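You operate a simulated robot arm through the tools that you are given. There is no shell and no other tool. Be economical: measure what you need, move in short steps, check, and stop when the job is done.

You are at the controls of a simulated two-armed robot. One attempt, no reset.

TASK
Take the nut from the small bench top and put it on top of the white pod there. Take the yellow reel and leave it on the cord table. Take the cord card on the cart top and put it away on the cord table. Take the air cup on the cart top and put it away on the feed bench top. Put the scrap pack that says "foil" from the cart top on the small bench top and the scrap pack marked "PLA" on the lashing bay. Pick up the blue zip bag with one hand, pass it to the other hand and put it on the small bench top. Lift the wash tub lid open. The order is free. Set down upright: air cup, blue zip bag.

The check looks at the end state, three seconds after you hand in, the way a careful person would. Anything else that was tipped, shoved, dropped, spilled or broken makes it a failure. Lids that push on must go on centred and level and be pressed home; caps that screw on are set level and turned clockwise until they are tight.

THE ROBOT
Two 7-joint arms with two-finger parallel grippers on one trunk, on a base that drives. Base frame: it is fixed to the floor where the robot stands at the start and does not move with it; the origin is under the middle of the robot, x ahead of it, y to its left, z up. Readings come in m, degrees, newtons and seconds.
The left shoulder is at the start at [0.03, 0.119, 1.01], the right one opposite. With the tool pointing down near the work surface each hand reaches from about 0.28 to 0.68 m from the robot's upright axis, wherever it stands, measured 20 degrees to its own side. Places, roughly: air cup (5x5x6 cm) [1.5, -1.3, 0.8]; blue zip bag (17x8x10 cm) [0.5, -1.6, 1]; cord card [1.5, -1.25, 0.75]; cord table [3.4, -1.3, 0.8]; feed bench top [-1.4, -2.7, 0.8]; lashing bay (22x16 cm) [3.44, -1.04, 0.82]; nut (4x3x2 cm) [0.7, -0.1, 0.8]; pod (6x5x3 cm) [0.7, 0.4, 0.8]; scrap pack [1.5, -1.5, 0.75]; small bench top [0.6, 0.1, 0.8]; wash tub lid [3.3, -4, 1]; yellow reel (8x7x6 cm) [0.5, 0.4, 0.8]. Payload 3.43 kg a hand.
Tool frame (each hand has its own): the origin (TCP) lies between the finger pads and is the grasp point; the fingertips stand 0.03 m ahead of it; z points along the fingers, y is the line along which they close. Largest opening 0.094 m; finger width 0.028, thickness 0.01; the body of the gripper, 0.05 by 0.096 m, starts 0.055 m behind the TCP.
Orientation is that of the tool frame in the base frame, as a unit quaternion [x, y, z, w]. With the fingers straight down and closing along the base's y, the tool's x points along the base's -x, its y along +y and its z along -z.

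THE INTERFACE
- The arms move only by the tool send_rows. It takes "left_targets", "right_targets" or both (then of equal length, played together; a hand with none holds still); each is a list of rows, each a list of 2 entries, a list of its own where there are three numbers: the shift along the base's x, y, z in units of 250 mm (1.0 is 250 mm), then the turn, a rotation vector about the base's x, y, z in units of 180 degrees (1.0 is 180 degrees). In form: [[[dx, dy, dz], [ax, ay, az]], ...]. A call has 1 to 12 rows; each row is the pose to reach, as a shift and turn from the pose commanded when the call began. "left_fingers" and "right_fingers" are, for a hand that has rows, the closure in counts, from 0 (fully open) to 255 (shut), set as the call begins (left out, the last holds). A call with a number of a shift or a turn outside -1 to 1 is refused whole. Each row takes 0.2 s and may step no farther than 0.05 m and 8.6 degrees from the row before; otherwise, or with a gripper value out of range, the whole call is refused. A pose out of reach is approached as far as the arm can. The call stops where the force on the tool passes 40 N (or 10 N more than at its start, if that is more) or the arm is blocked; 0.2 s more then pass. Each finger travels about 0.072 m/s and halts on what it meets, pressing with about 33 N; the grip force reading is that of the motor and also rises with nothing between the fingers. The clock runs only during rows and for 0.2 s after the last one: add rows that repeat a pose to give the fingers time. The reply holds the time, the measured pose of the TCP, the force on the tool along the base axes, the opening and the grip force, in the units named above and with some noise, with the torque about the TCP (base axes, N m) and any sound that the robot's microphone picked up.
- Cameras (640 x 400 px; columns grow to the right, rows downward): "scene" is now at [0.0333, 0.0185, 1.7265]; the picture's right is [0.26, -0.96, 0.00], its down [-0.79, -0.21, -0.58] and it looks along [0.56, 0.15, -0.82] (base axes); focal length 281 px, centre (320, 200). "left" rides on the left gripper at [0.076, -0.014, -0.102] in its tool frame; the picture's right is [0.18, 0.98, 0.00], its down [-0.75, 0.14, -0.64] and it looks along [-0.63, 0.12, 0.77] (tool axes); focal length 243 px, centre (320, 200). "right" rides on the right gripper at [0.076, 0.014, -0.102] in its tool frame; the picture's right is [-0.18, 0.98, 0.00], its down [-0.75, -0.14, -0.64] and it looks along [-0.63, -0.12, 0.77] (tool axes); focal length 243 px, centre (320, 200). There is no depth. A picture from a camera that has moved, and an enlarged one, comes with that camera's place and axes in the base frame and with its lens. The place of the scene camera against the robot may be out by one fixed shift of up to 0.025 m in any direction.
- capture(camera): a new picture of that camera. No time passes.
- raise_lower(by): slides the trunk up (or, below 0, down) by that many m; the arms and the scene camera ride with it, the base frame stays. It gives what a move gives, with no picture.
- roll_base(legs): drives the robot by 1 to 6 legs, each [ahead, turn to the left] in m and degrees, along the robot's own axes; the way and the turn of a leg run together, so that a leg with both is an arc; at most 1.5 m and 180 degrees a leg. The arms and the cameras ride along, it lands a little off, and it stops where it bumps. It gives what a move gives.
- turn_head(pan, tilt): turns the head with the scene camera to pan (to the left, within 143 degrees either way) and tilt (down, from -29 to 69), counted from straight ahead of the robot. It gives what a move gives.
- close_up(camera, box): a new picture of the part [left, top, right, bottom] of that camera's present view, enlarged. No time passes.
- hand_in(): hands the job in; it is judged then, once.

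Go step by step. Nothing tells you exact positions but the pictures and the camera data: compare them with the known pose of the tool, close in by small moves and look again before you grip or let go. The budget is 483 turns and 230 pictures, counting those below and the enlarged ones. Unless the task says otherwise, let go and move clear before handing in.

The tools are called by a JSON object that holds its "api" and its "payload". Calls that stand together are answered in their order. send_rows: Moves the arms, as the interface text tells. Its arguments: {"type":"object","properties":{"left_targets":{"type":"array","items":{"type":"array"}},"left_fingers":{"type":"number"},"right_targets":{"type":"array","items":{"type":"array"}},"right_fingers":{"type":"number"}},"required":[]} The other tools are called the same way: raise_lower (by) slides the trunk up or down; roll_base (legs) drives the base; turn_head (pan, tilt) turns the head that bears the scene camera; capture (camera) takes a picture; close_up (camera, box) takes an enlarged picture of a part of a camera's view; hand_in () hands the job in.

At the start:

```text
clock: 0.0
left_position: [0.3822, 0.2672, 1.0802]
left_ee_rot: [-0.001, 1.0, 0.0, 0.0]
left_contact_force: [-0.9, -0.1, -0.2]
left_torque: [0.03, -0.01, 0.02]
left_width: 0.0938
left_grasp_force: 0.1
right_position: [0.3607, -0.0505, 1.1302]
right_ee_rot: [0.0, 1.0, 0.0, 0.0]
right_contact_force: [0.1, -0.6, 0.1]
right_torque: [0.02, 0.02, 0.01]
right_width: 0.0942
right_grasp_force: 0.1
trunk travel left (down, up): [-0.275, 0.135]
robot x, y, heading: [0.0017, -0.0007, 0.1]
head pan, tilt: [15.2, 54.7]
```

scene: 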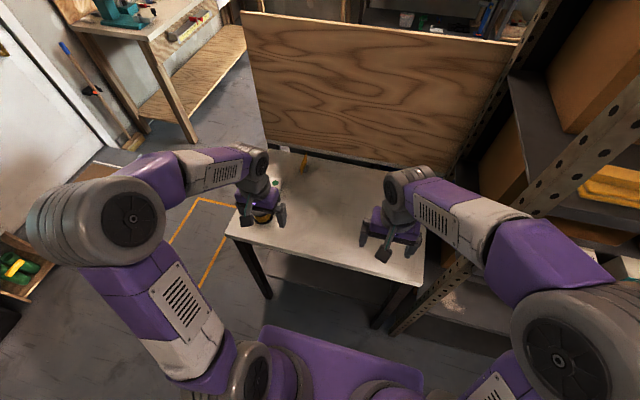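
right: 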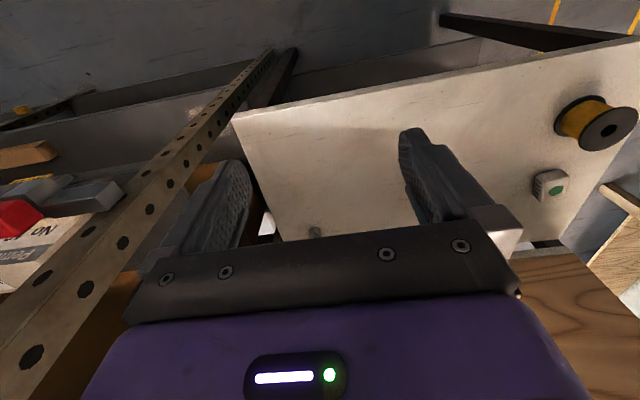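
left: 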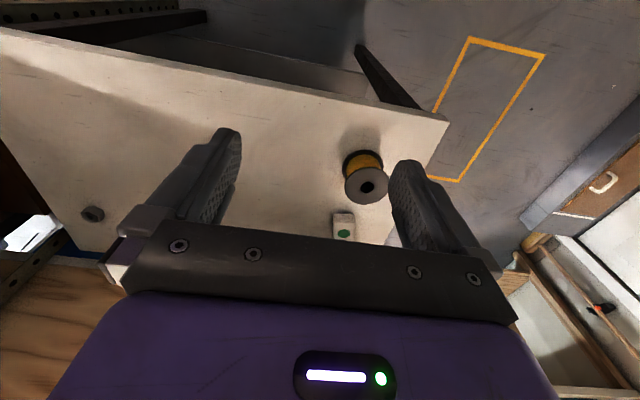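

I see the bench with the reel and the pod to the left, and the nut at the far right. I'll look around before moving.

{"api": "close_up", "payload": {"camera": "left", "box": [300, 120, 460, 260]}}

{"api": "close_up", "payload": {"camera": "left", "box": [40, 160, 200, 260]}}

{"api": "turn_head", "payload": {"pan": -45, "tilt": 25}}

{"api": "capture", "payload": {"camera": "scene"}}

{"api": "turn_head", "payload": {"pan": -100, "tilt": 25}}

{"api": "capture", "payload": {"camera": "scene"}}

{"api": "turn_head", "payload": {"pan": 0, "tilt": 20}}

{"api": "capture", "payload": {"camera": "scene"}}

```text
2.86 times, centred on (380, 190) of left
camera zoom: at [0.309, 0.254, 1.1824], right [-0.18, 0.98, 0.0], down [0.75, 0.14, 0.64], along [0.63, 0.12, -0.77], focal length 693 px, centre (149, 229)
```

zoom: 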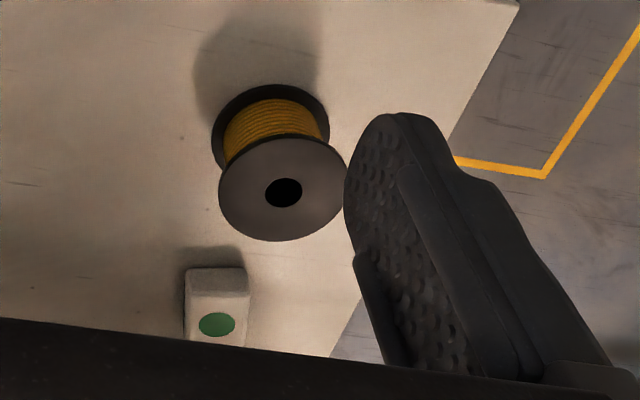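

```text
4.00 times, centred on (120, 210) of left
camera zoom: at [0.309, 0.254, 1.1824], right [-0.18, 0.98, 0.0], down [0.75, 0.14, 0.64], along [0.63, 0.12, -0.77], focal length 970 px, centre (1120, 160)
```

zoom: 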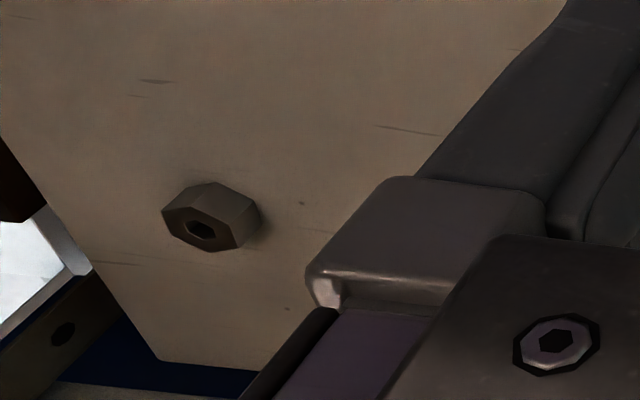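

```text
clock: 1.3
left_position: [0.3839, 0.2684, 1.0793]
left_ee_rot: [0.0, 1.0, 0.0, -0.001]
left_contact_force: [-0.1, 0.2, -0.3]
left_torque: [-0.03, -0.04, 0.01]
left_width: 0.094
left_grasp_force: 0.1
right_position: [0.3598, -0.0508, 1.1294]
right_ee_rot: [0.0, 1.0, 0.0, 0.0]
right_contact_force: [0.0, -0.5, -0.3]
right_torque: [-0.03, -0.01, 0.03]
right_width: 0.0939
right_grasp_force: 0.0
trunk travel left (down, up): [-0.275, 0.135]
robot x, y, heading: [0.0018, 0.0039, 0.1]
head pan, tilt: [-45.0, 25.0]
```

```text
224 pictures are left
camera scene: at [0.0286, -0.0656, 1.77], right [-0.71, -0.71, 0.0], down [-0.3, 0.3, -0.91], along [0.64, -0.64, -0.42], focal length 281 px, centre (320, 200)
```

scene: 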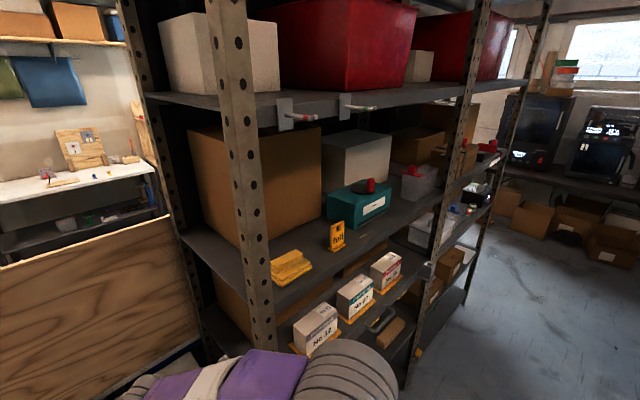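

```text
clock: 2.5
left_position: [0.3844, 0.2682, 1.0811]
left_ee_rot: [0.0, 1.0, 0.0, 0.0]
left_contact_force: [-0.6, -0.3, -0.2]
left_torque: [0.0, -0.01, 0.0]
left_width: 0.0942
left_grasp_force: 0.1
right_position: [0.3592, -0.0502, 1.1286]
right_ee_rot: [0.0, 1.0, -0.001, 0.0]
right_contact_force: [0.3, 0.6, -0.1]
right_torque: [0.0, 0.01, 0.01]
right_width: 0.0938
right_grasp_force: 0.0
trunk travel left (down, up): [-0.275, 0.135]
robot x, y, heading: [-0.0018, -0.0024, -0.3]
head pan, tilt: [-100.0, 25.0]
```

```text
223 pictures are left
camera scene: at [-0.0525, -0.0912, 1.77], right [-0.98, 0.17, 0.0], down [0.07, 0.42, -0.91], along [-0.16, -0.89, -0.42], focal length 281 px, centre (320, 200)
```

scene: 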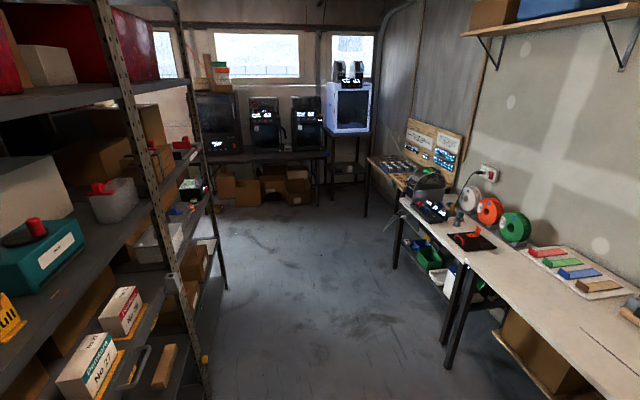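

```text
clock: 4.3
left_position: [0.3835, 0.2684, 1.0811]
left_ee_rot: [0.0, 1.0, -0.001, 0.0]
left_contact_force: [-0.8, 0.9, -0.8]
left_torque: [0.0, -0.02, 0.01]
left_width: 0.094
left_grasp_force: 0.1
right_position: [0.36, -0.0502, 1.1285]
right_ee_rot: [0.0, 1.0, 0.0, 0.0]
right_contact_force: [0.4, 1.0, -0.8]
right_torque: [-0.03, 0.01, 0.02]
right_width: 0.094
right_grasp_force: 0.2
trunk travel left (down, up): [-0.275, 0.135]
robot x, y, heading: [0.0035, -0.0012, 0.1]
head pan, tilt: [0.0, 20.0]
```

```text
222 pictures are left
camera scene: at [0.0565, -0.0006, 1.7781], right [0.0, -1.0, 0.0], down [-0.34, 0.0, -0.94], along [0.94, 0.0, -0.34], focal length 281 px, centre (320, 200)
```

scene: 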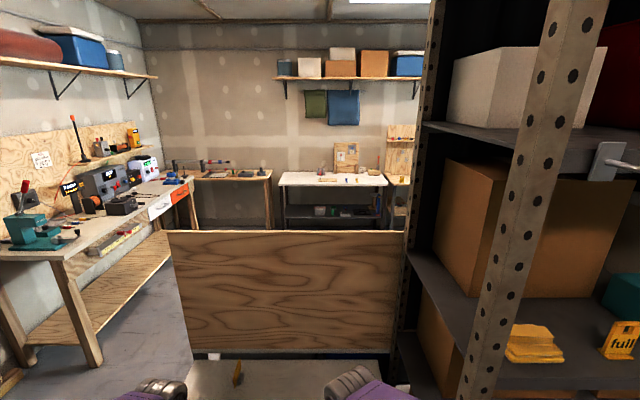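

I'll check the clearance between the robot base and the bench before I move in.

{"api": "turn_head", "payload": {"pan": 0, "tilt": 69}}

{"api": "capture", "payload": {"camera": "scene"}}

```text
clock: 5.5
left_position: [0.3854, 0.2674, 1.0795]
left_ee_rot: [0.0, 1.0, 0.0, -0.001]
left_contact_force: [0.7, 0.3, 0.0]
left_torque: [-0.03, 0.01, 0.02]
left_width: 0.0942
left_grasp_force: 0.1
right_position: [0.36, -0.0504, 1.1279]
right_ee_rot: [0.0, 1.0, -0.001, 0.001]
right_contact_force: [0.2, 0.5, 0.2]
right_torque: [-0.04, 0.04, -0.01]
right_width: 0.0941
right_grasp_force: 0.0
trunk travel left (down, up): [-0.275, 0.135]
robot x, y, heading: [-0.0013, 0.0026, 0.4]
head pan, tilt: [0.0, 68.8]
```

```text
221 pictures are left
camera scene: at [0.0194, -0.0005, 1.7106], right [0.0, -1.0, 0.0], down [-0.93, 0.0, -0.36], along [0.36, 0.0, -0.93], focal length 281 px, centre (320, 200)
```

scene: 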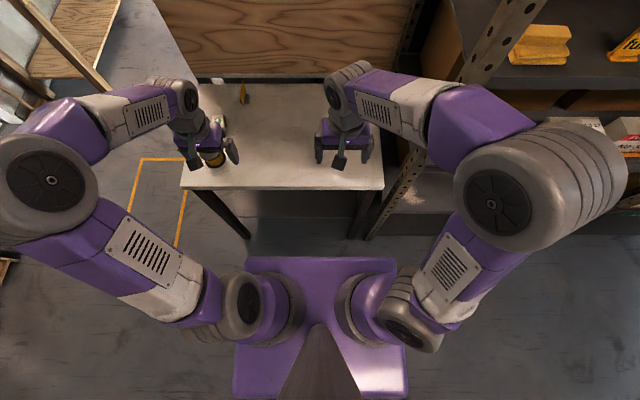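

There is room ahead of the base, so I'll drive 0.13 m closer.

{"api": "roll_base", "payload": {"legs": [[0.13, 0]]}}

{"api": "capture", "payload": {"camera": "left"}}

{"api": "capture", "payload": {"camera": "scene"}}

```text
clock: 6.8
left_position: [0.5151, 0.2682, 1.0802]
left_ee_rot: [0.0, 1.0, 0.0, 0.0]
left_contact_force: [0.2, 0.4, -0.8]
left_torque: [0.01, 0.02, 0.0]
left_width: 0.0939
left_grasp_force: 0.0
right_position: [0.4915, -0.0502, 1.1285]
right_ee_rot: [0.0, 1.0, 0.0, 0.0]
right_contact_force: [-0.8, -1.2, -0.7]
right_torque: [-0.01, 0.03, 0.03]
right_width: 0.0941
right_grasp_force: 0.0
trunk travel left (down, up): [-0.275, 0.135]
robot x, y, heading: [0.1302, -0.0057, -0.3]
head pan, tilt: [0.0, 68.8]
```

```text
220 pictures are left
camera left: at [0.4404, 0.2539, 1.1823], right [-0.18, 0.98, 0.0], down [0.75, 0.14, 0.64], along [0.63, 0.12, -0.77], focal length 243 px, centre (320, 200)
```

left: 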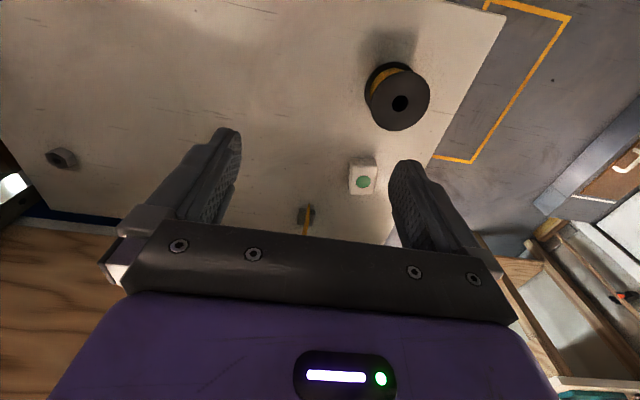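

```text
219 pictures are left
camera scene: at [0.151, -0.0005, 1.7106], right [0.0, -1.0, 0.0], down [-0.93, 0.0, -0.36], along [0.36, 0.0, -0.93], focal length 281 px, centre (320, 200)
```

scene: 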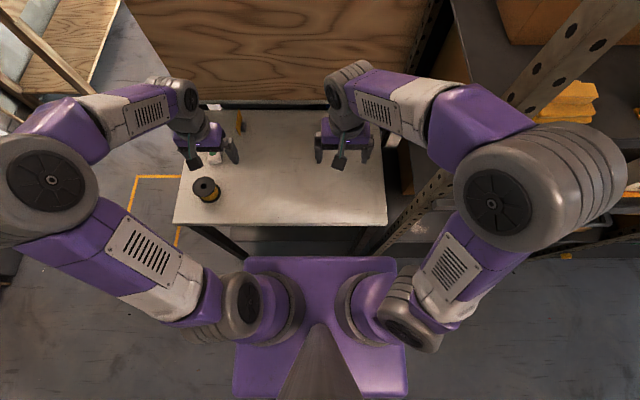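

The nut lies flat near [0.72, -0.14, 0.81]. I'm bringing the right hand above it, stopping high to look.

{"api": "send_rows", "payload": {"right_targets": [[[0.12, -0.05, -0.1], [0, 0, 0]], [[0.24, -0.1, -0.2], [0, 0, 0]], [[0.36, -0.16, -0.3], [0, 0, 0]], [[0.48, -0.22, -0.4], [0, 0, 0]], [[0.6, -0.28, -0.5], [0, 0, 0]], [[0.72, -0.32, -0.6], [0, 0, 0]], [[0.834, -0.36, -0.7], [0, 0, 0]]], "right_fingers": 0}}

{"api": "capture", "payload": {"camera": "right"}}

```text
clock: 8.4
left_position: [0.516, 0.2672, 1.0798]
left_ee_rot: [0.001, 1.0, 0.0, 0.0]
left_contact_force: [-0.4, 0.0, 0.3]
left_torque: [0.03, -0.02, 0.0]
left_width: 0.094
left_grasp_force: 0.1
right_position: [0.7017, -0.1392, 0.9529]
right_ee_rot: [0.0, 1.0, 0.0, 0.0]
right_contact_force: [-0.4, -0.5, -0.2]
right_torque: [0.0, 0.0, 0.02]
right_width: 0.094
right_grasp_force: 0.0
trunk travel left (down, up): [-0.275, 0.135]
robot x, y, heading: [0.1324, -0.0006, 0.1]
head pan, tilt: [0.0, 68.8]
```

```text
218 pictures are left
camera right: at [0.6252, -0.1272, 1.0545], right [0.18, 0.98, 0.0], down [0.75, -0.14, 0.64], along [0.63, -0.12, -0.77], focal length 243 px, centre (320, 200)
```

right: 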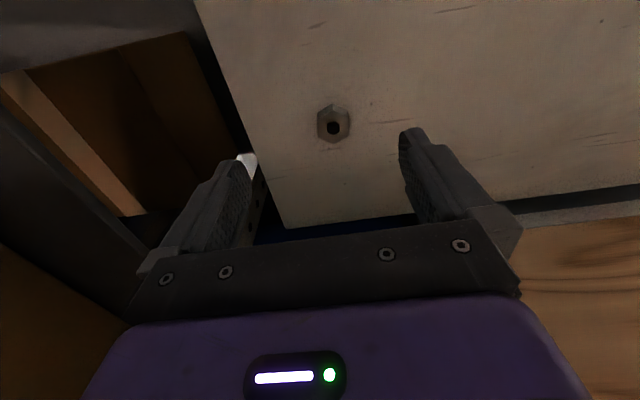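

{"api": "close_up", "payload": {"camera": "right", "box": [280, 80, 400, 155]}}

{"api": "close_up", "payload": {"camera": "scene", "box": [170, 90, 400, 230]}}

```text
5.33 times, centred on (340, 118) of right
camera zoom: at [0.6252, -0.1272, 1.0545], right [0.18, 0.98, 0.0], down [0.75, -0.14, 0.64], along [0.63, -0.12, -0.77], focal length 1294 px, centre (213, 640)
```

zoom: 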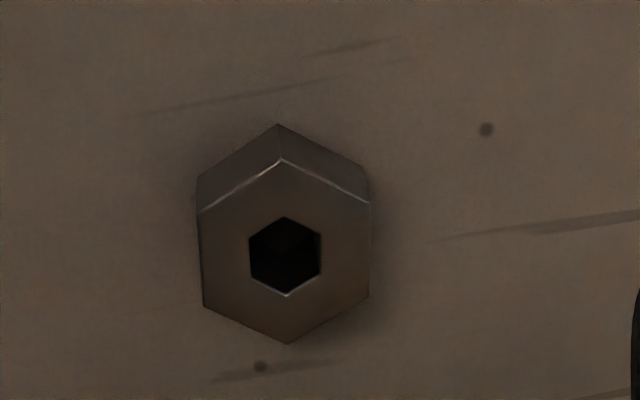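

```text
2.78 times, centred on (285, 160) of scene
camera zoom: at [0.1513, -0.001, 1.7106], right [0.0, -1.0, 0.0], down [-0.93, 0.0, -0.36], along [0.36, 0.0, -0.93], focal length 782 px, centre (417, 311)
```

zoom: 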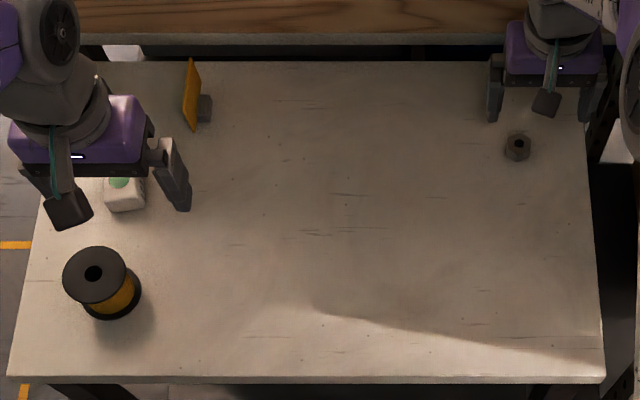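

The nut's flats call for a turn of about -8 degrees. I'll go lower and look again.

{"api": "send_rows", "payload": {"right_targets": [[[0.05, 0.0, -0.1], [0, 0, -0.022]], [[0.1, 0.01, -0.24], [0, 0, -0.044]], [[0.1, 0.01, -0.28], [0, 0, -0.044]]]}}

{"api": "capture", "payload": {"camera": "right"}}

```text
clock: 9.2
left_position: [0.5156, 0.2664, 1.0802]
left_ee_rot: [0.0, 1.0, 0.0, 0.0]
left_contact_force: [0.5, -0.2, -0.2]
left_torque: [0.01, -0.02, -0.02]
left_width: 0.0939
left_grasp_force: 0.0
right_position: [0.7251, -0.1389, 0.8834]
right_ee_rot: [0.069, 0.998, 0.0, 0.0]
right_contact_force: [0.0, 0.7, 0.4]
right_torque: [0.03, -0.02, 0.03]
right_width: 0.0941
right_grasp_force: 0.1
trunk travel left (down, up): [-0.275, 0.135]
robot x, y, heading: [0.1287, 0.0013, 0.1]
head pan, tilt: [0.0, 68.8]
```

```text
215 pictures are left
camera right: at [0.651, -0.1158, 0.9856], right [0.32, 0.95, 0.0], down [0.73, -0.24, 0.64], along [0.61, -0.2, -0.77], focal length 243 px, centre (320, 200)
```

right: 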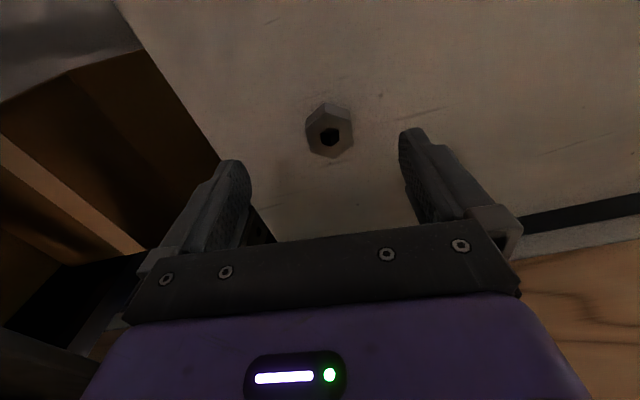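

The nut's top comes out near z 0.825. I'll shift slightly in y, descend and grip.

{"api": "send_rows", "payload": {"right_targets": [[[0.0, 0.024, -0.08], [0, 0, 0]], [[0.0, 0.024, -0.14], [0, 0, 0]], [[0.0, 0.024, -0.165], [0, 0, 0]]]}}

{"api": "capture", "payload": {"camera": "right"}}

```text
clock: 10.1
left_position: [0.5116, 0.2671, 1.0816]
left_ee_rot: [0.0, 1.0, -0.001, 0.001]
left_contact_force: [-0.1, 1.0, 0.4]
left_torque: [0.01, 0.0, 0.01]
left_width: 0.0938
left_grasp_force: 0.1
right_position: [0.7239, -0.133, 0.8495]
right_ee_rot: [0.071, 0.997, 0.0, 0.002]
right_contact_force: [-13.3, 0.7, 20.3]
right_torque: [-0.98, 0.86, -0.65]
right_width: 0.0941
right_grasp_force: 0.1
trunk travel left (down, up): [-0.275, 0.135]
robot x, y, heading: [0.1344, 0.0011, 0.1]
head pan, tilt: [0.0, 68.8]
stopped in row 3 (right hand): the force on the tool passed its limit at 43 N (the readings are from after the stop); the commanded pose is now the measured one
```

```text
214 pictures are left
camera right: at [0.6502, -0.1089, 0.9517], right [0.32, 0.95, 0.0], down [0.72, -0.25, 0.64], along [0.61, -0.21, -0.76], focal length 243 px, centre (320, 200)
```

right: 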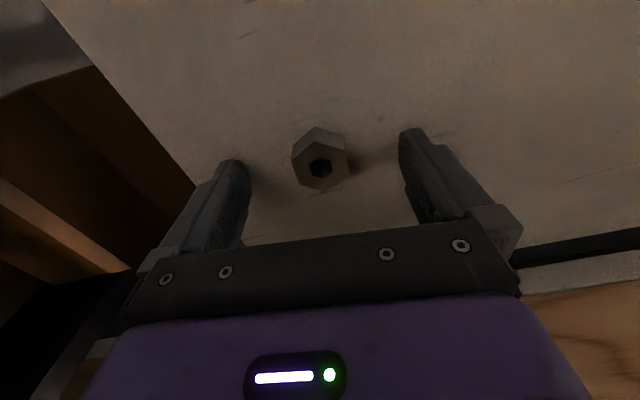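

The fingertips touch the table at z≈0.82, with the nut between them. I'll rise 2 mm and close.

{"api": "send_rows", "payload": {"right_targets": [[[-0.012, 0.0, 0.012], [0, 0, 0]], [[-0.012, 0, 0.012], [0, 0, 0]], [[-0.012, 0, 0.012], [0, 0, 0]], [[-0.012, 0, 0.012], [0, 0, 0]], [[-0.012, 0, 0.012], [0, 0, 0]], [[-0.012, 0, 0.012], [0, 0, 0]]], "right_fingers": 255}}

{"api": "close_up", "payload": {"camera": "right", "box": [180, 80, 500, 280]}}

```text
clock: 11.5
left_position: [0.5144, 0.2679, 1.0803]
left_ee_rot: [0.0, 1.0, 0.0, 0.0]
left_contact_force: [0.2, 0.0, -0.3]
left_torque: [-0.01, 0.01, 0.02]
left_width: 0.0941
left_grasp_force: 0.1
right_position: [0.7237, -0.1328, 0.8505]
right_ee_rot: [0.07, 0.998, 0.001, 0.003]
right_contact_force: [-0.3, -0.2, 2.6]
right_torque: [-0.06, 0.02, 0.03]
right_width: 0.0296
right_grasp_force: 33.9
trunk travel left (down, up): [-0.275, 0.135]
robot x, y, heading: [0.1312, -0.0013, -0.3]
head pan, tilt: [0.0, 68.8]
```

```text
2.00 times, centred on (340, 180) of right
camera zoom: at [0.6495, -0.1086, 0.9517], right [0.32, 0.95, 0.0], down [0.72, -0.24, 0.65], along [0.61, -0.2, -0.76], focal length 485 px, centre (280, 240)
```

zoom: 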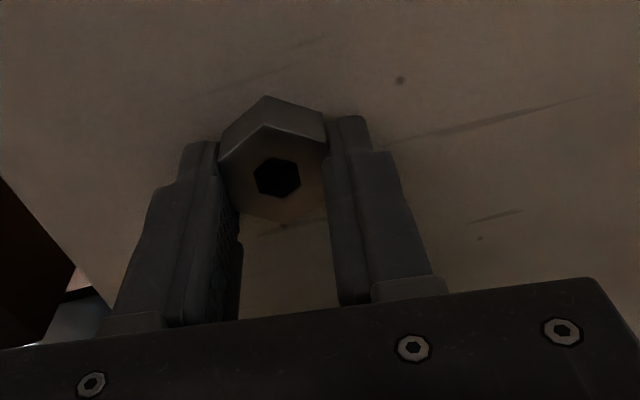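

The nut is gripped at 29.6 mm. I'll lift it, then turn the base left so the right hand can reach the pod.

{"api": "send_rows", "payload": {"right_targets": [[[0, 0, 0.1], [0, 0, 0]], [[0, 0, 0.28], [0, 0, 0]], [[0, 0, 0.46], [0, 0, 0]], [[0, 0, 0.6], [0, 0, 0]]]}}

{"api": "roll_base", "payload": {"legs": [[0, 43]]}}

{"api": "capture", "payload": {"camera": "right"}}

{"api": "capture", "payload": {"camera": "scene"}}

```text
clock: 12.5
left_position: [0.5139, 0.2677, 1.0804]
left_ee_rot: [0.0, 1.0, 0.001, 0.0]
left_contact_force: [0.1, 0.0, 0.0]
left_torque: [0.01, -0.04, -0.05]
left_width: 0.0938
left_grasp_force: 0.0
right_position: [0.7222, -0.1323, 1.0002]
right_ee_rot: [0.069, 0.998, 0.0, 0.002]
right_contact_force: [-0.8, 0.0, -0.7]
right_torque: [0.02, -0.02, 0.0]
right_width: 0.0298
right_grasp_force: 33.0
trunk travel left (down, up): [-0.275, 0.135]
robot x, y, heading: [0.1305, -0.0002, -0.1]
head pan, tilt: [0.0, 68.8]
```

```text
clock: 14.9
left_position: [0.2269, 0.4586, 1.0802]
left_ee_rot: [-0.369, 0.93, 0.0, 0.0]
left_contact_force: [0.5, -0.4, -0.2]
left_torque: [0.01, 0.01, -0.01]
left_width: 0.0939
left_grasp_force: 0.0
right_position: [0.6527, 0.3081, 0.9989]
right_ee_rot: [-0.302, 0.953, 0.0, 0.002]
right_contact_force: [0.7, 0.0, -0.9]
right_torque: [0.0, -0.01, -0.02]
right_width: 0.0299
right_grasp_force: 33.4
trunk travel left (down, up): [-0.275, 0.135]
robot x, y, heading: [0.1303, -0.0003, 43.2]
head pan, tilt: [0.0, 68.8]
```

```text
212 pictures are left
camera right: at [0.582, 0.2745, 1.1009], right [-0.42, 0.91, 0.0], down [0.69, 0.32, 0.65], along [0.59, 0.27, -0.76], focal length 243 px, centre (320, 200)
```

right: 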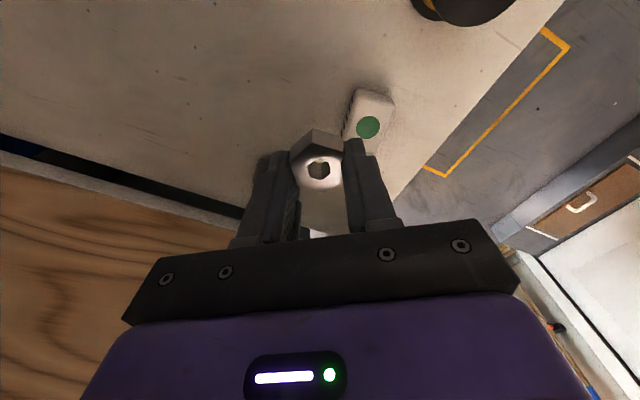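

```text
211 pictures are left
camera scene: at [0.1425, 0.0175, 1.7106], right [0.68, -0.73, 0.0], down [-0.68, -0.64, -0.36], along [0.26, 0.25, -0.93], focal length 281 px, centre (320, 200)
```

scene: 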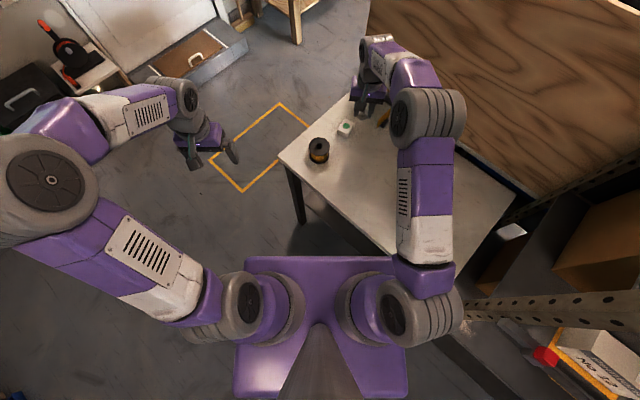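

The pod's top is at about [0.66, 0.368, 0.85]. I'm moving the nut above it.

{"api": "send_rows", "payload": {"right_targets": [[[0.02, 0.12, 0.0], [0, 0, 0]], [[0.037, 0.25, -0.05], [0, 0, 0]], [[0.037, 0.25, -0.22], [0, 0, 0]], [[0.037, 0.25, -0.39], [0, 0, 0]]]}}

{"api": "close_up", "payload": {"camera": "right", "box": [200, 60, 480, 240]}}

```text
clock: 15.9
left_position: [0.2282, 0.4582, 1.0814]
left_ee_rot: [-0.368, 0.93, 0.0, 0.0]
left_contact_force: [-0.1, 0.3, 0.1]
left_torque: [0.0, -0.01, 0.0]
left_width: 0.094
left_grasp_force: 0.1
right_position: [0.659, 0.3707, 0.9003]
right_ee_rot: [-0.302, 0.953, 0.0, 0.003]
right_contact_force: [0.4, 0.6, -0.2]
right_torque: [-0.02, -0.01, -0.02]
right_width: 0.0297
right_grasp_force: 32.8
trunk travel left (down, up): [-0.275, 0.135]
robot x, y, heading: [0.1323, -0.0013, 43.3]
head pan, tilt: [0.0, 68.8]
```

```text
2.22 times, centred on (340, 150) of right
camera zoom: at [0.5895, 0.3367, 1.0016], right [-0.42, 0.91, 0.0], down [0.69, 0.32, 0.65], along [0.59, 0.27, -0.76], focal length 539 px, centre (276, 311)
```

zoom: 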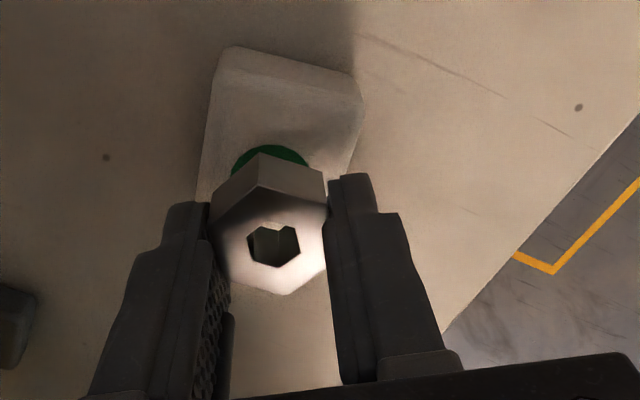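

{"api": "send_rows", "payload": {"right_targets": [[[0.004, 0, -0.05], [0, 0, 0]], [[0.004, 0, -0.06], [0, 0, 0]], [[0.004, 0, -0.068], [0, 0, 0]], [[0.004, 0, -0.076], [0, 0, 0]]]}}

{"api": "close_up", "payload": {"camera": "right", "box": [200, 60, 480, 240]}}

```text
clock: 16.9
left_position: [0.2262, 0.4586, 1.0794]
left_ee_rot: [-0.368, 0.93, 0.0, 0.0]
left_contact_force: [-0.4, 0.1, -0.5]
left_torque: [-0.01, 0.03, -0.01]
left_width: 0.0943
left_grasp_force: 0.2
right_position: [0.6626, 0.3715, 0.8835]
right_ee_rot: [-0.302, 0.953, 0.001, 0.003]
right_contact_force: [-0.2, -0.1, -1.0]
right_torque: [-0.01, -0.04, 0.01]
right_width: 0.0298
right_grasp_force: 33.2
trunk travel left (down, up): [-0.275, 0.135]
robot x, y, heading: [0.1301, 0.0014, 43.0]
head pan, tilt: [0.0, 68.8]
```

```text
2.22 times, centred on (340, 150) of right
camera zoom: at [0.5914, 0.3373, 0.9844], right [-0.42, 0.91, 0.0], down [0.69, 0.32, 0.65], along [0.59, 0.27, -0.76], focal length 539 px, centre (276, 311)
```

zoom: 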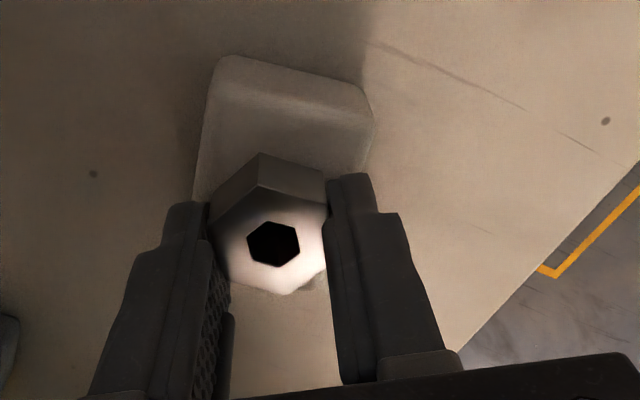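

{"api": "send_rows", "payload": {"right_targets": [[[0, 0, -0.006], [0, 0, 0]], [[0, 0, -0.012], [0, 0, 0]], [[0, 0, -0.016], [0, 0, 0]]]}}

```text
clock: 17.7
left_position: [0.2268, 0.4579, 1.0808]
left_ee_rot: [-0.368, 0.93, 0.001, 0.0]
left_contact_force: [-0.2, 0.4, 0.0]
left_torque: [-0.01, 0.06, 0.01]
left_width: 0.0941
left_grasp_force: 0.1
right_position: [0.6625, 0.3716, 0.8794]
right_ee_rot: [-0.301, 0.953, 0.002, 0.004]
right_contact_force: [-1.0, -1.5, 7.0]
right_torque: [-0.13, 0.0, 0.0]
right_width: 0.0297
right_grasp_force: 33.0
trunk travel left (down, up): [-0.275, 0.135]
robot x, y, heading: [0.1344, -0.0016, 43.1]
head pan, tilt: [0.0, 68.8]
```

Contact at 7 N, so I'll release and rise.

{"api": "send_rows", "payload": {"right_targets": [[[0, 0, 0], [0, 0, 0]], [[0, 0, 0], [0, 0, 0]], [[0, 0, 0], [0, 0, 0]], [[0, 0, 0], [0, 0, 0]], [[0, 0, 0.1], [0, 0, 0]], [[0, 0, 0.28], [0, 0, 0]], [[-0.05, -0.05, 0.46], [0, 0, 0]], [[-0.1, -0.1, 0.6], [0, 0, 0]]], "right_fingers": 0}}

{"api": "capture", "payload": {"camera": "right"}}

```text
clock: 19.5
left_position: [0.2271, 0.4582, 1.0818]
left_ee_rot: [-0.367, 0.93, 0.0, 0.001]
left_contact_force: [0.8, -0.5, 0.2]
left_torque: [0.0, 0.01, 0.0]
left_width: 0.094
left_grasp_force: 0.1
right_position: [0.6377, 0.3432, 1.0287]
right_ee_rot: [-0.302, 0.953, 0.002, 0.002]
right_contact_force: [0.4, -0.2, 0.2]
right_torque: [0.01, -0.04, -0.03]
right_width: 0.0941
right_grasp_force: 0.2
trunk travel left (down, up): [-0.275, 0.135]
robot x, y, heading: [0.1255, 0.0, 43.1]
head pan, tilt: [0.0, 68.8]
```

```text
208 pictures are left
camera right: at [0.567, 0.3097, 1.1298], right [-0.42, 0.91, 0.0], down [0.69, 0.32, 0.65], along [0.59, 0.27, -0.76], focal length 243 px, centre (320, 200)
```

right: 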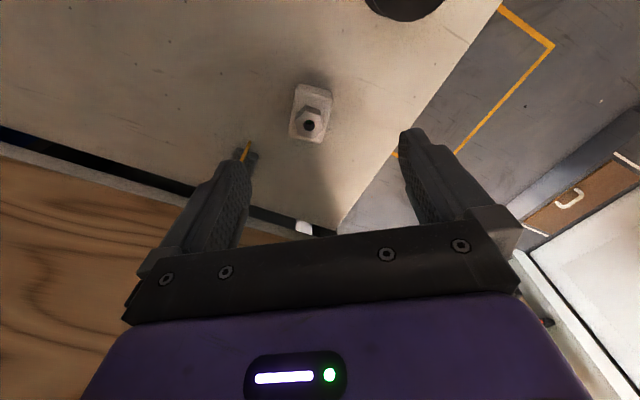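

{"api": "close_up", "payload": {"camera": "right", "box": [260, 65, 360, 155]}}

```text
4.44 times, centred on (310, 110) of right
camera zoom: at [0.567, 0.3097, 1.1298], right [-0.42, 0.91, 0.0], down [0.69, 0.32, 0.65], along [0.59, 0.27, -0.76], focal length 1078 px, centre (364, 600)
```

zoom: 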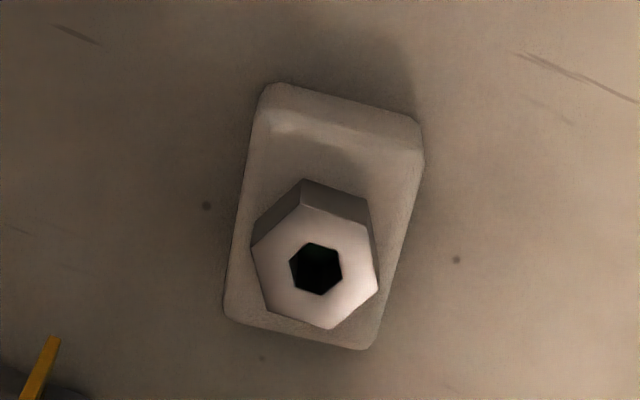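

The nut is on the pod. Next is the blue bag: I'll pull the right hand in, back out of the bench, and drive along the rack.

{"api": "send_rows", "payload": {"right_targets": [[[-0.15, -0.12, 0.1], [0, 0, 0]], [[-0.3, -0.24, 0.2], [0, 0, 0]], [[-0.45, -0.36, 0.3], [0, 0, 0]], [[-0.6, -0.48, 0.4], [0, 0, 0]]]}}

{"api": "roll_base", "payload": {"legs": [[0, -43], [-0.4, 0], [0, -90]]}}

{"api": "turn_head", "payload": {"pan": 45, "tilt": 25}}

{"api": "capture", "payload": {"camera": "scene"}}

{"api": "turn_head", "payload": {"pan": -30, "tilt": 35}}

{"api": "capture", "payload": {"camera": "scene"}}

```text
refused: row 1 steps farther than a row can; nothing moved
```

```text
clock: 27.8
left_position: [-0.0006, -0.3896, 1.0807]
left_ee_rot: [0.709, 0.705, 0.0, 0.0]
left_contact_force: [-0.3, 0.1, -0.5]
left_torque: [0.02, -0.02, 0.02]
left_width: 0.0942
left_grasp_force: 0.1
right_position: [-0.3672, -0.6092, 1.0281]
right_ee_rot: [0.756, 0.655, -0.003, 0.003]
right_contact_force: [0.7, -0.8, -0.2]
right_torque: [0.01, -0.01, -0.01]
right_width: 0.0942
right_grasp_force: 0.1
trunk travel left (down, up): [-0.275, 0.135]
robot x, y, heading: [-0.2656, -0.0042, -90.3]
head pan, tilt: [0.0, 68.8]
```

```text
clock: 29.0
left_position: [-0.0005, -0.3892, 1.0802]
left_ee_rot: [0.709, 0.705, -0.001, 0.0]
left_contact_force: [0.2, 0.9, -0.5]
left_torque: [0.02, 0.03, 0.0]
left_width: 0.094
left_grasp_force: 0.1
right_position: [-0.3667, -0.6085, 1.0276]
right_ee_rot: [0.757, 0.654, -0.001, 0.002]
right_contact_force: [0.3, 0.3, 0.3]
right_torque: [0.02, 0.04, -0.01]
right_width: 0.0939
right_grasp_force: 0.0
trunk travel left (down, up): [-0.275, 0.135]
robot x, y, heading: [-0.2666, -0.0005, -90.3]
head pan, tilt: [45.0, 25.0]
```

```text
206 pictures are left
camera scene: at [-0.2082, -0.0403, 1.77], right [-0.71, -0.7, 0.0], down [-0.3, 0.3, -0.91], along [0.64, -0.64, -0.42], focal length 281 px, centre (320, 200)
```

scene: 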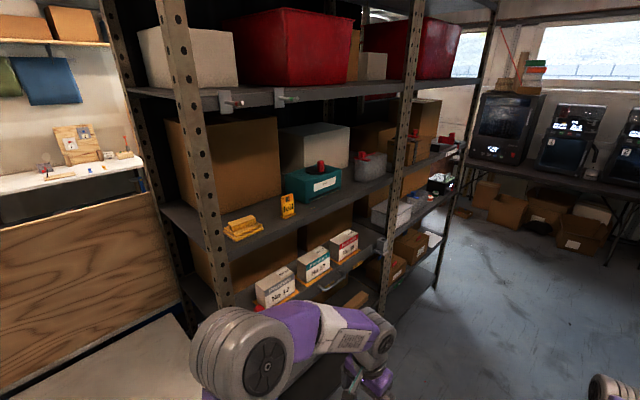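

```text
clock: 30.4
left_position: [-0.0013, -0.3906, 1.0815]
left_ee_rot: [0.709, 0.705, 0.0, 0.0]
left_contact_force: [0.5, -0.7, 0.0]
left_torque: [0.01, 0.0, 0.02]
left_width: 0.094
left_grasp_force: 0.0
right_position: [-0.366, -0.6096, 1.0277]
right_ee_rot: [0.756, 0.655, -0.002, 0.002]
right_contact_force: [-0.3, -0.6, -0.6]
right_torque: [-0.01, -0.01, 0.0]
right_width: 0.0941
right_grasp_force: 0.0
trunk travel left (down, up): [-0.275, 0.135]
robot x, y, heading: [-0.2644, -0.0027, -90.3]
head pan, tilt: [-30.0, 35.0]
```

```text
205 pictures are left
camera scene: at [-0.3173, -0.0508, 1.7543], right [-0.86, 0.5, 0.0], down [0.29, 0.5, -0.82], along [-0.41, -0.71, -0.57], focal length 281 px, centre (320, 200)
```

scene: 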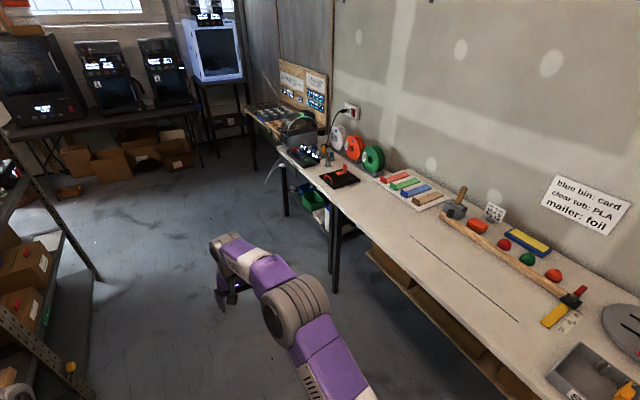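

The way ahead is clear. I'll drive along the rack and face it near the bag.

{"api": "roll_base", "payload": {"legs": [[1.5, 0], [0, 90]]}}

{"api": "turn_head", "payload": {"pan": 0, "tilt": 30}}

{"api": "capture", "payload": {"camera": "scene"}}

```text
clock: 41.6
left_position: [0.1182, -1.2283, 1.0804]
left_ee_rot: [0.006, 1.0, 0.0, -0.001]
left_contact_force: [-0.2, 0.4, -0.1]
left_torque: [-0.04, -0.01, 0.01]
left_width: 0.094
left_grasp_force: 0.1
right_position: [0.3357, -1.5968, 1.0269]
right_ee_rot: [0.075, 0.997, 0.001, 0.003]
right_contact_force: [-0.4, -0.2, -0.2]
right_torque: [-0.02, 0.01, 0.02]
right_width: 0.0941
right_grasp_force: 0.1
trunk travel left (down, up): [-0.275, 0.135]
robot x, y, heading: [-0.2668, -1.4919, -0.9]
head pan, tilt: [-30.0, 35.0]
```

```text
clock: 42.5
left_position: [0.1181, -1.2286, 1.08]
left_ee_rot: [0.006, 1.0, 0.0, 0.0]
left_contact_force: [-0.3, -0.3, -0.1]
left_torque: [0.03, -0.02, -0.02]
left_width: 0.0943
left_grasp_force: 0.0
right_position: [0.3357, -1.5965, 1.0288]
right_ee_rot: [0.074, 0.997, 0.0, 0.003]
right_contact_force: [-0.8, 0.2, 0.5]
right_torque: [0.01, 0.03, 0.02]
right_width: 0.0939
right_grasp_force: 0.0
trunk travel left (down, up): [-0.275, 0.135]
robot x, y, heading: [-0.2727, -1.4965, -0.7]
head pan, tilt: [0.0, 30.0]
```

```text
204 pictures are left
camera scene: at [-0.2152, -1.4939, 1.7621], right [-0.01, -1.0, 0.0], down [-0.5, 0.01, -0.87], along [0.87, -0.01, -0.5], focal length 281 px, centre (320, 200)
```

scene: 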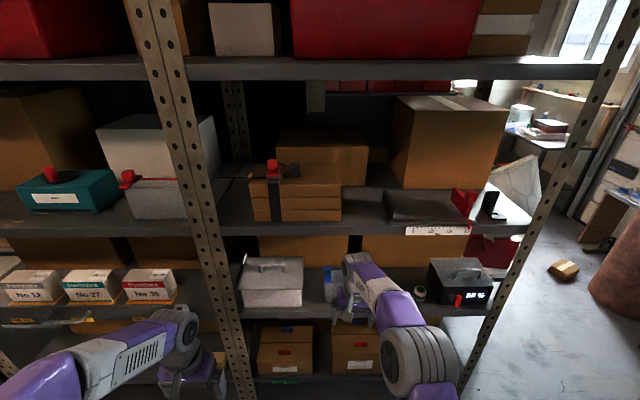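

{"api": "send_rows", "payload": {"right_targets": [[[-0.16, 0, 0.0], [0, 0, 0]], [[-0.32, 0, 0.0], [0, 0, 0]], [[-0.48, 0.0, 0.0], [0, 0, 0]], [[-0.6, -0.1, 0.0], [0, 0, 0]], [[-0.6, -0.25, 0.0], [0, 0, 0]], [[-0.6, -0.4, 0.0], [0, 0, 0]]]}}

{"api": "capture", "payload": {"camera": "scene"}}

{"api": "capture", "payload": {"camera": "right"}}

```text
clock: 44.0
left_position: [0.1168, -1.2302, 1.0798]
left_ee_rot: [0.005, 1.0, 0.0, 0.0]
left_contact_force: [-0.2, -0.5, 0.1]
left_torque: [0.02, 0.01, 0.02]
left_width: 0.094
left_grasp_force: 0.0
right_position: [0.1852, -1.6965, 1.0296]
right_ee_rot: [0.074, 0.997, 0.0, 0.002]
right_contact_force: [0.5, 0.2, -0.3]
right_torque: [0.02, 0.02, -0.02]
right_width: 0.0942
right_grasp_force: 0.1
trunk travel left (down, up): [-0.275, 0.135]
robot x, y, heading: [-0.2664, -1.4954, -0.7]
head pan, tilt: [0.0, 30.0]
```

```text
203 pictures are left
camera scene: at [-0.2156, -1.495, 1.7621], right [-0.01, -1.0, 0.0], down [-0.5, 0.01, -0.87], along [0.87, -0.01, -0.5], focal length 281 px, centre (320, 200)
```

scene: 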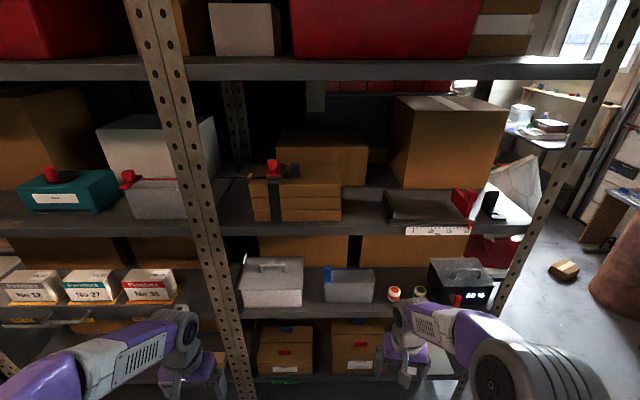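

```text
202 pictures are left
camera right: at [0.1118, -1.6721, 1.13], right [0.33, 0.94, 0.0], down [0.72, -0.25, 0.65], along [0.61, -0.21, -0.76], focal length 243 px, centre (320, 200)
```

right: 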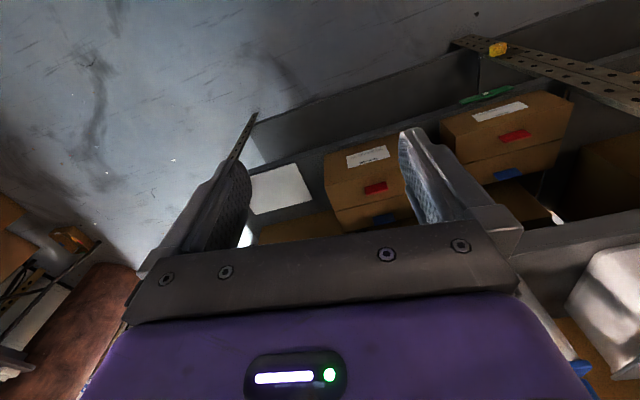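

{"api": "close_up", "payload": {"camera": "scene", "box": [220, 160, 540, 320]}}

{"api": "close_up", "payload": {"camera": "scene", "box": [290, 230, 450, 320]}}

```text
2.00 times, centred on (380, 240) of scene
camera zoom: at [-0.2156, -1.495, 1.7621], right [-0.01, -1.0, 0.0], down [-0.5, 0.01, -0.87], along [0.87, -0.01, -0.5], focal length 562 px, centre (200, 120)
```

zoom: 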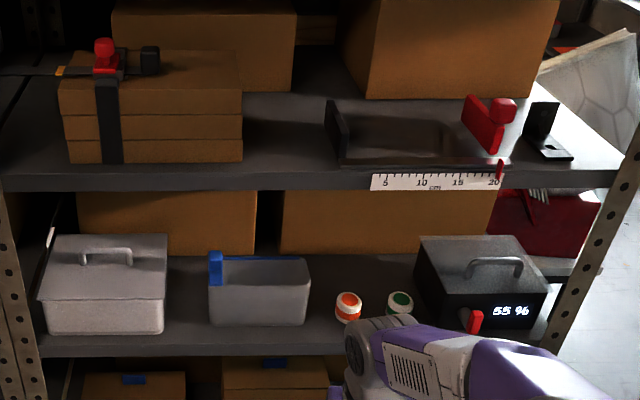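

```text
4.00 times, centred on (370, 275) of scene
camera zoom: at [-0.2156, -1.495, 1.7621], right [-0.01, -1.0, 0.0], down [-0.5, 0.01, -0.87], along [0.87, -0.01, -0.5], focal length 1123 px, centre (120, -100)
```

zoom: 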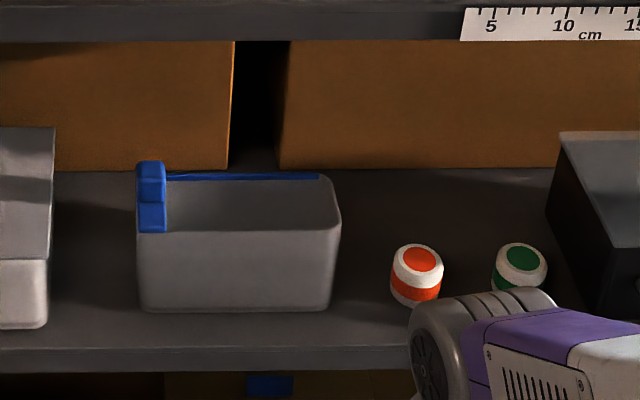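

The bag is the grey pouch with a blue zip at about [0.506, -1.607, 1.0], under a shelf at about z 1.28. I'll grip it across its 8 cm thickness from its right end, with the tool tilted 45°. First I'll reorient the right hand outside the rack.

{"api": "send_rows", "payload": {"right_targets": [[[0, 0, 0.0], [0, 0, -0.046]], [[0, 0, 0], [0, 0, -0.092]], [[0, 0, 0], [0, 0, -0.138]], [[0, 0, 0], [0, 0, -0.184]], [[0, 0, 0], [0, 0, -0.23]], [[0, 0, 0], [0, 0, -0.276]], [[0, 0, 0], [0, 0, -0.322]], [[0, 0, 0], [0, 0, -0.368]], [[0, 0, 0], [0, 0, -0.414]], [[0, 0, 0], [0, 0, -0.453]]]}}

{"api": "send_rows", "payload": {"right_targets": [[[0, 0, 0.05], [0.045, 0, 0]], [[0, 0, 0.1], [0.09, 0, 0]], [[0, 0, 0.15], [0.135, 0, 0]], [[0, 0, 0.2], [0.18, 0, 0]], [[0, 0, 0.2], [0.225, 0, 0]], [[0, 0, 0.2], [0.25, 0, 0]]]}}

{"api": "capture", "payload": {"camera": "scene"}}

```text
clock: 46.1
left_position: [0.1184, -1.2297, 1.0795]
left_ee_rot: [0.006, 1.0, 0.0, 0.0]
left_contact_force: [0.8, 0.7, -0.5]
left_torque: [0.04, 0.02, 0.01]
left_width: 0.094
left_grasp_force: 0.2
right_position: [0.1847, -1.6953, 1.0278]
right_ee_rot: [0.709, 0.705, -0.001, 0.002]
right_contact_force: [0.8, -0.6, 0.2]
right_torque: [-0.01, 0.03, 0.02]
right_width: 0.094
right_grasp_force: 0.0
trunk travel left (down, up): [-0.275, 0.135]
robot x, y, heading: [-0.2698, -1.4915, -0.5]
head pan, tilt: [0.0, 30.0]
```

```text
clock: 47.5
left_position: [0.1179, -1.2299, 1.0809]
left_ee_rot: [0.006, 1.0, -0.001, 0.0]
left_contact_force: [1.2, 1.0, 0.4]
left_torque: [0.0, -0.01, 0.02]
left_width: 0.094
left_grasp_force: 0.1
right_position: [0.1855, -1.6976, 1.0785]
right_ee_rot: [0.654, 0.654, 0.268, -0.27]
right_contact_force: [0.1, -0.6, -0.5]
right_torque: [-0.01, 0.0, 0.0]
right_width: 0.094
right_grasp_force: 0.1
trunk travel left (down, up): [-0.275, 0.135]
robot x, y, heading: [-0.271, -1.492, -0.7]
head pan, tilt: [0.0, 30.0]
```

```text
199 pictures are left
camera scene: at [-0.2152, -1.494, 1.7621], right [-0.01, -1.0, 0.0], down [-0.5, 0.01, -0.87], along [0.87, -0.01, -0.5], focal length 281 px, centre (320, 200)
```

scene: 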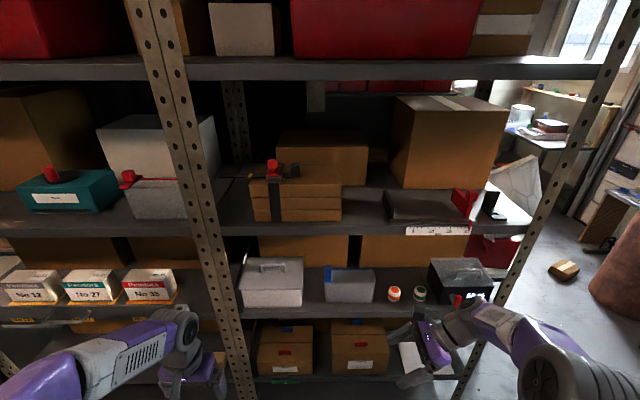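

The orientation works. I'll drive 0.16 m closer to the rack.

{"api": "roll_base", "payload": {"legs": [[0.16, 0]]}}

{"api": "send_rows", "payload": {"right_targets": [[[0.0, -0.13, 0.06], [0, 0, 0]], [[0.15, -0.13, 0.06], [0, 0, 0]], [[0.3, -0.13, 0.06], [0, 0, 0]]]}}

{"api": "capture", "payload": {"camera": "scene"}}

{"api": "capture", "payload": {"camera": "right"}}

```text
clock: 49.0
left_position: [0.2774, -1.2284, 1.0805]
left_ee_rot: [0.003, 1.0, 0.0, 0.0]
left_contact_force: [0.0, 0.7, 0.7]
left_torque: [0.0, 0.0, 0.0]
left_width: 0.0943
left_grasp_force: 0.0
right_position: [0.3481, -1.6955, 1.0776]
right_ee_rot: [0.653, 0.655, 0.267, -0.271]
right_contact_force: [-0.9, 0.1, -1.0]
right_torque: [0.01, 0.01, -0.01]
right_width: 0.094
right_grasp_force: 0.1
trunk travel left (down, up): [-0.275, 0.135]
robot x, y, heading: [-0.1093, -1.4927, -0.3]
head pan, tilt: [0.0, 30.0]
```

```text
clock: 49.8
left_position: [0.2703, -1.2301, 1.0822]
left_ee_rot: [0.005, 1.0, 0.0, 0.003]
left_contact_force: [-0.3, -1.4, 0.3]
left_torque: [0.03, 0.01, 0.0]
left_width: 0.0938
left_grasp_force: 0.0
right_position: [0.4084, -1.7291, 1.0854]
right_ee_rot: [0.656, 0.651, 0.263, -0.277]
right_contact_force: [0.0, 0.7, -0.7]
right_torque: [0.0, 0.0, -0.02]
right_width: 0.0936
right_grasp_force: 0.0
trunk travel left (down, up): [-0.275, 0.135]
robot x, y, heading: [-0.1133, -1.4918, -0.7]
head pan, tilt: [0.0, 30.0]
```

```text
198 pictures are left
camera scene: at [-0.0662, -1.4964, 1.7616], right [-0.01, -1.0, 0.0], down [-0.49, 0.01, -0.87], along [0.87, -0.01, -0.49], focal length 281 px, centre (320, 200)
```

scene: 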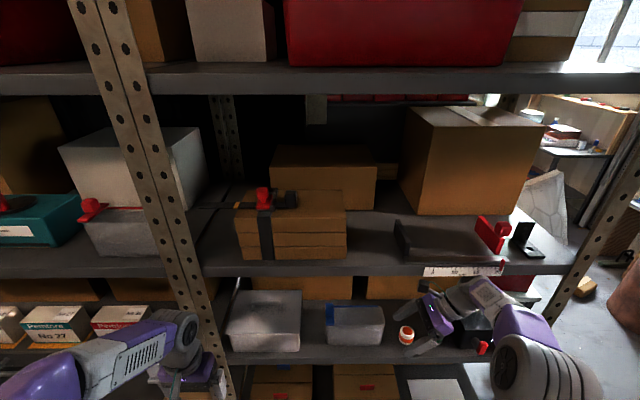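

```text
197 pictures are left
camera right: at [0.4255, -1.7502, 1.2115], right [0.98, -0.13, -0.15], down [-0.14, -0.99, -0.08], along [-0.14, 0.1, -0.99], focal length 243 px, centre (320, 200)
```

right: 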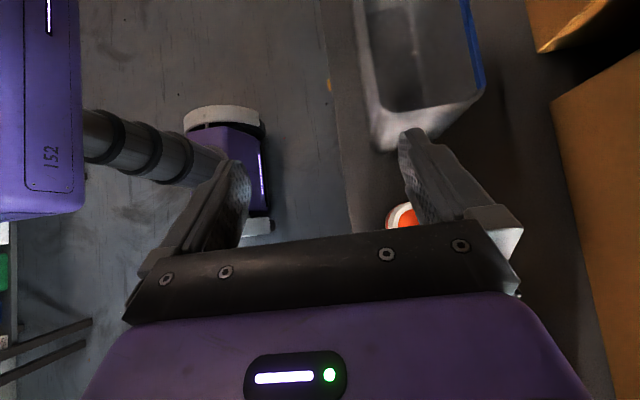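

{"api": "close_up", "payload": {"camera": "scene", "box": [340, 220, 580, 400]}}

```text
2.22 times, centred on (460, 310) of scene
camera zoom: at [-0.0662, -1.4964, 1.7616], right [-0.01, -1.0, 0.0], down [-0.49, 0.01, -0.87], along [0.87, -0.01, -0.49], focal length 624 px, centre (9, -44)
```

zoom: 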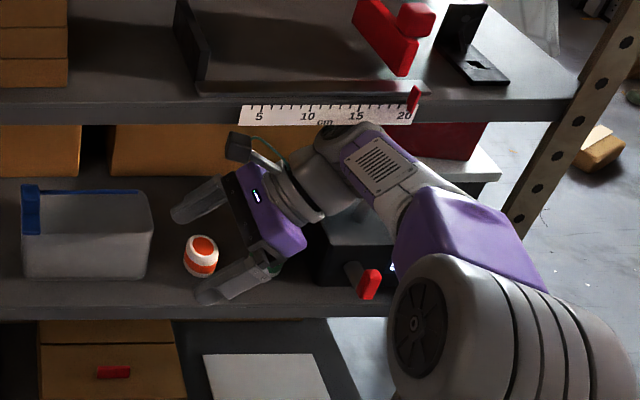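

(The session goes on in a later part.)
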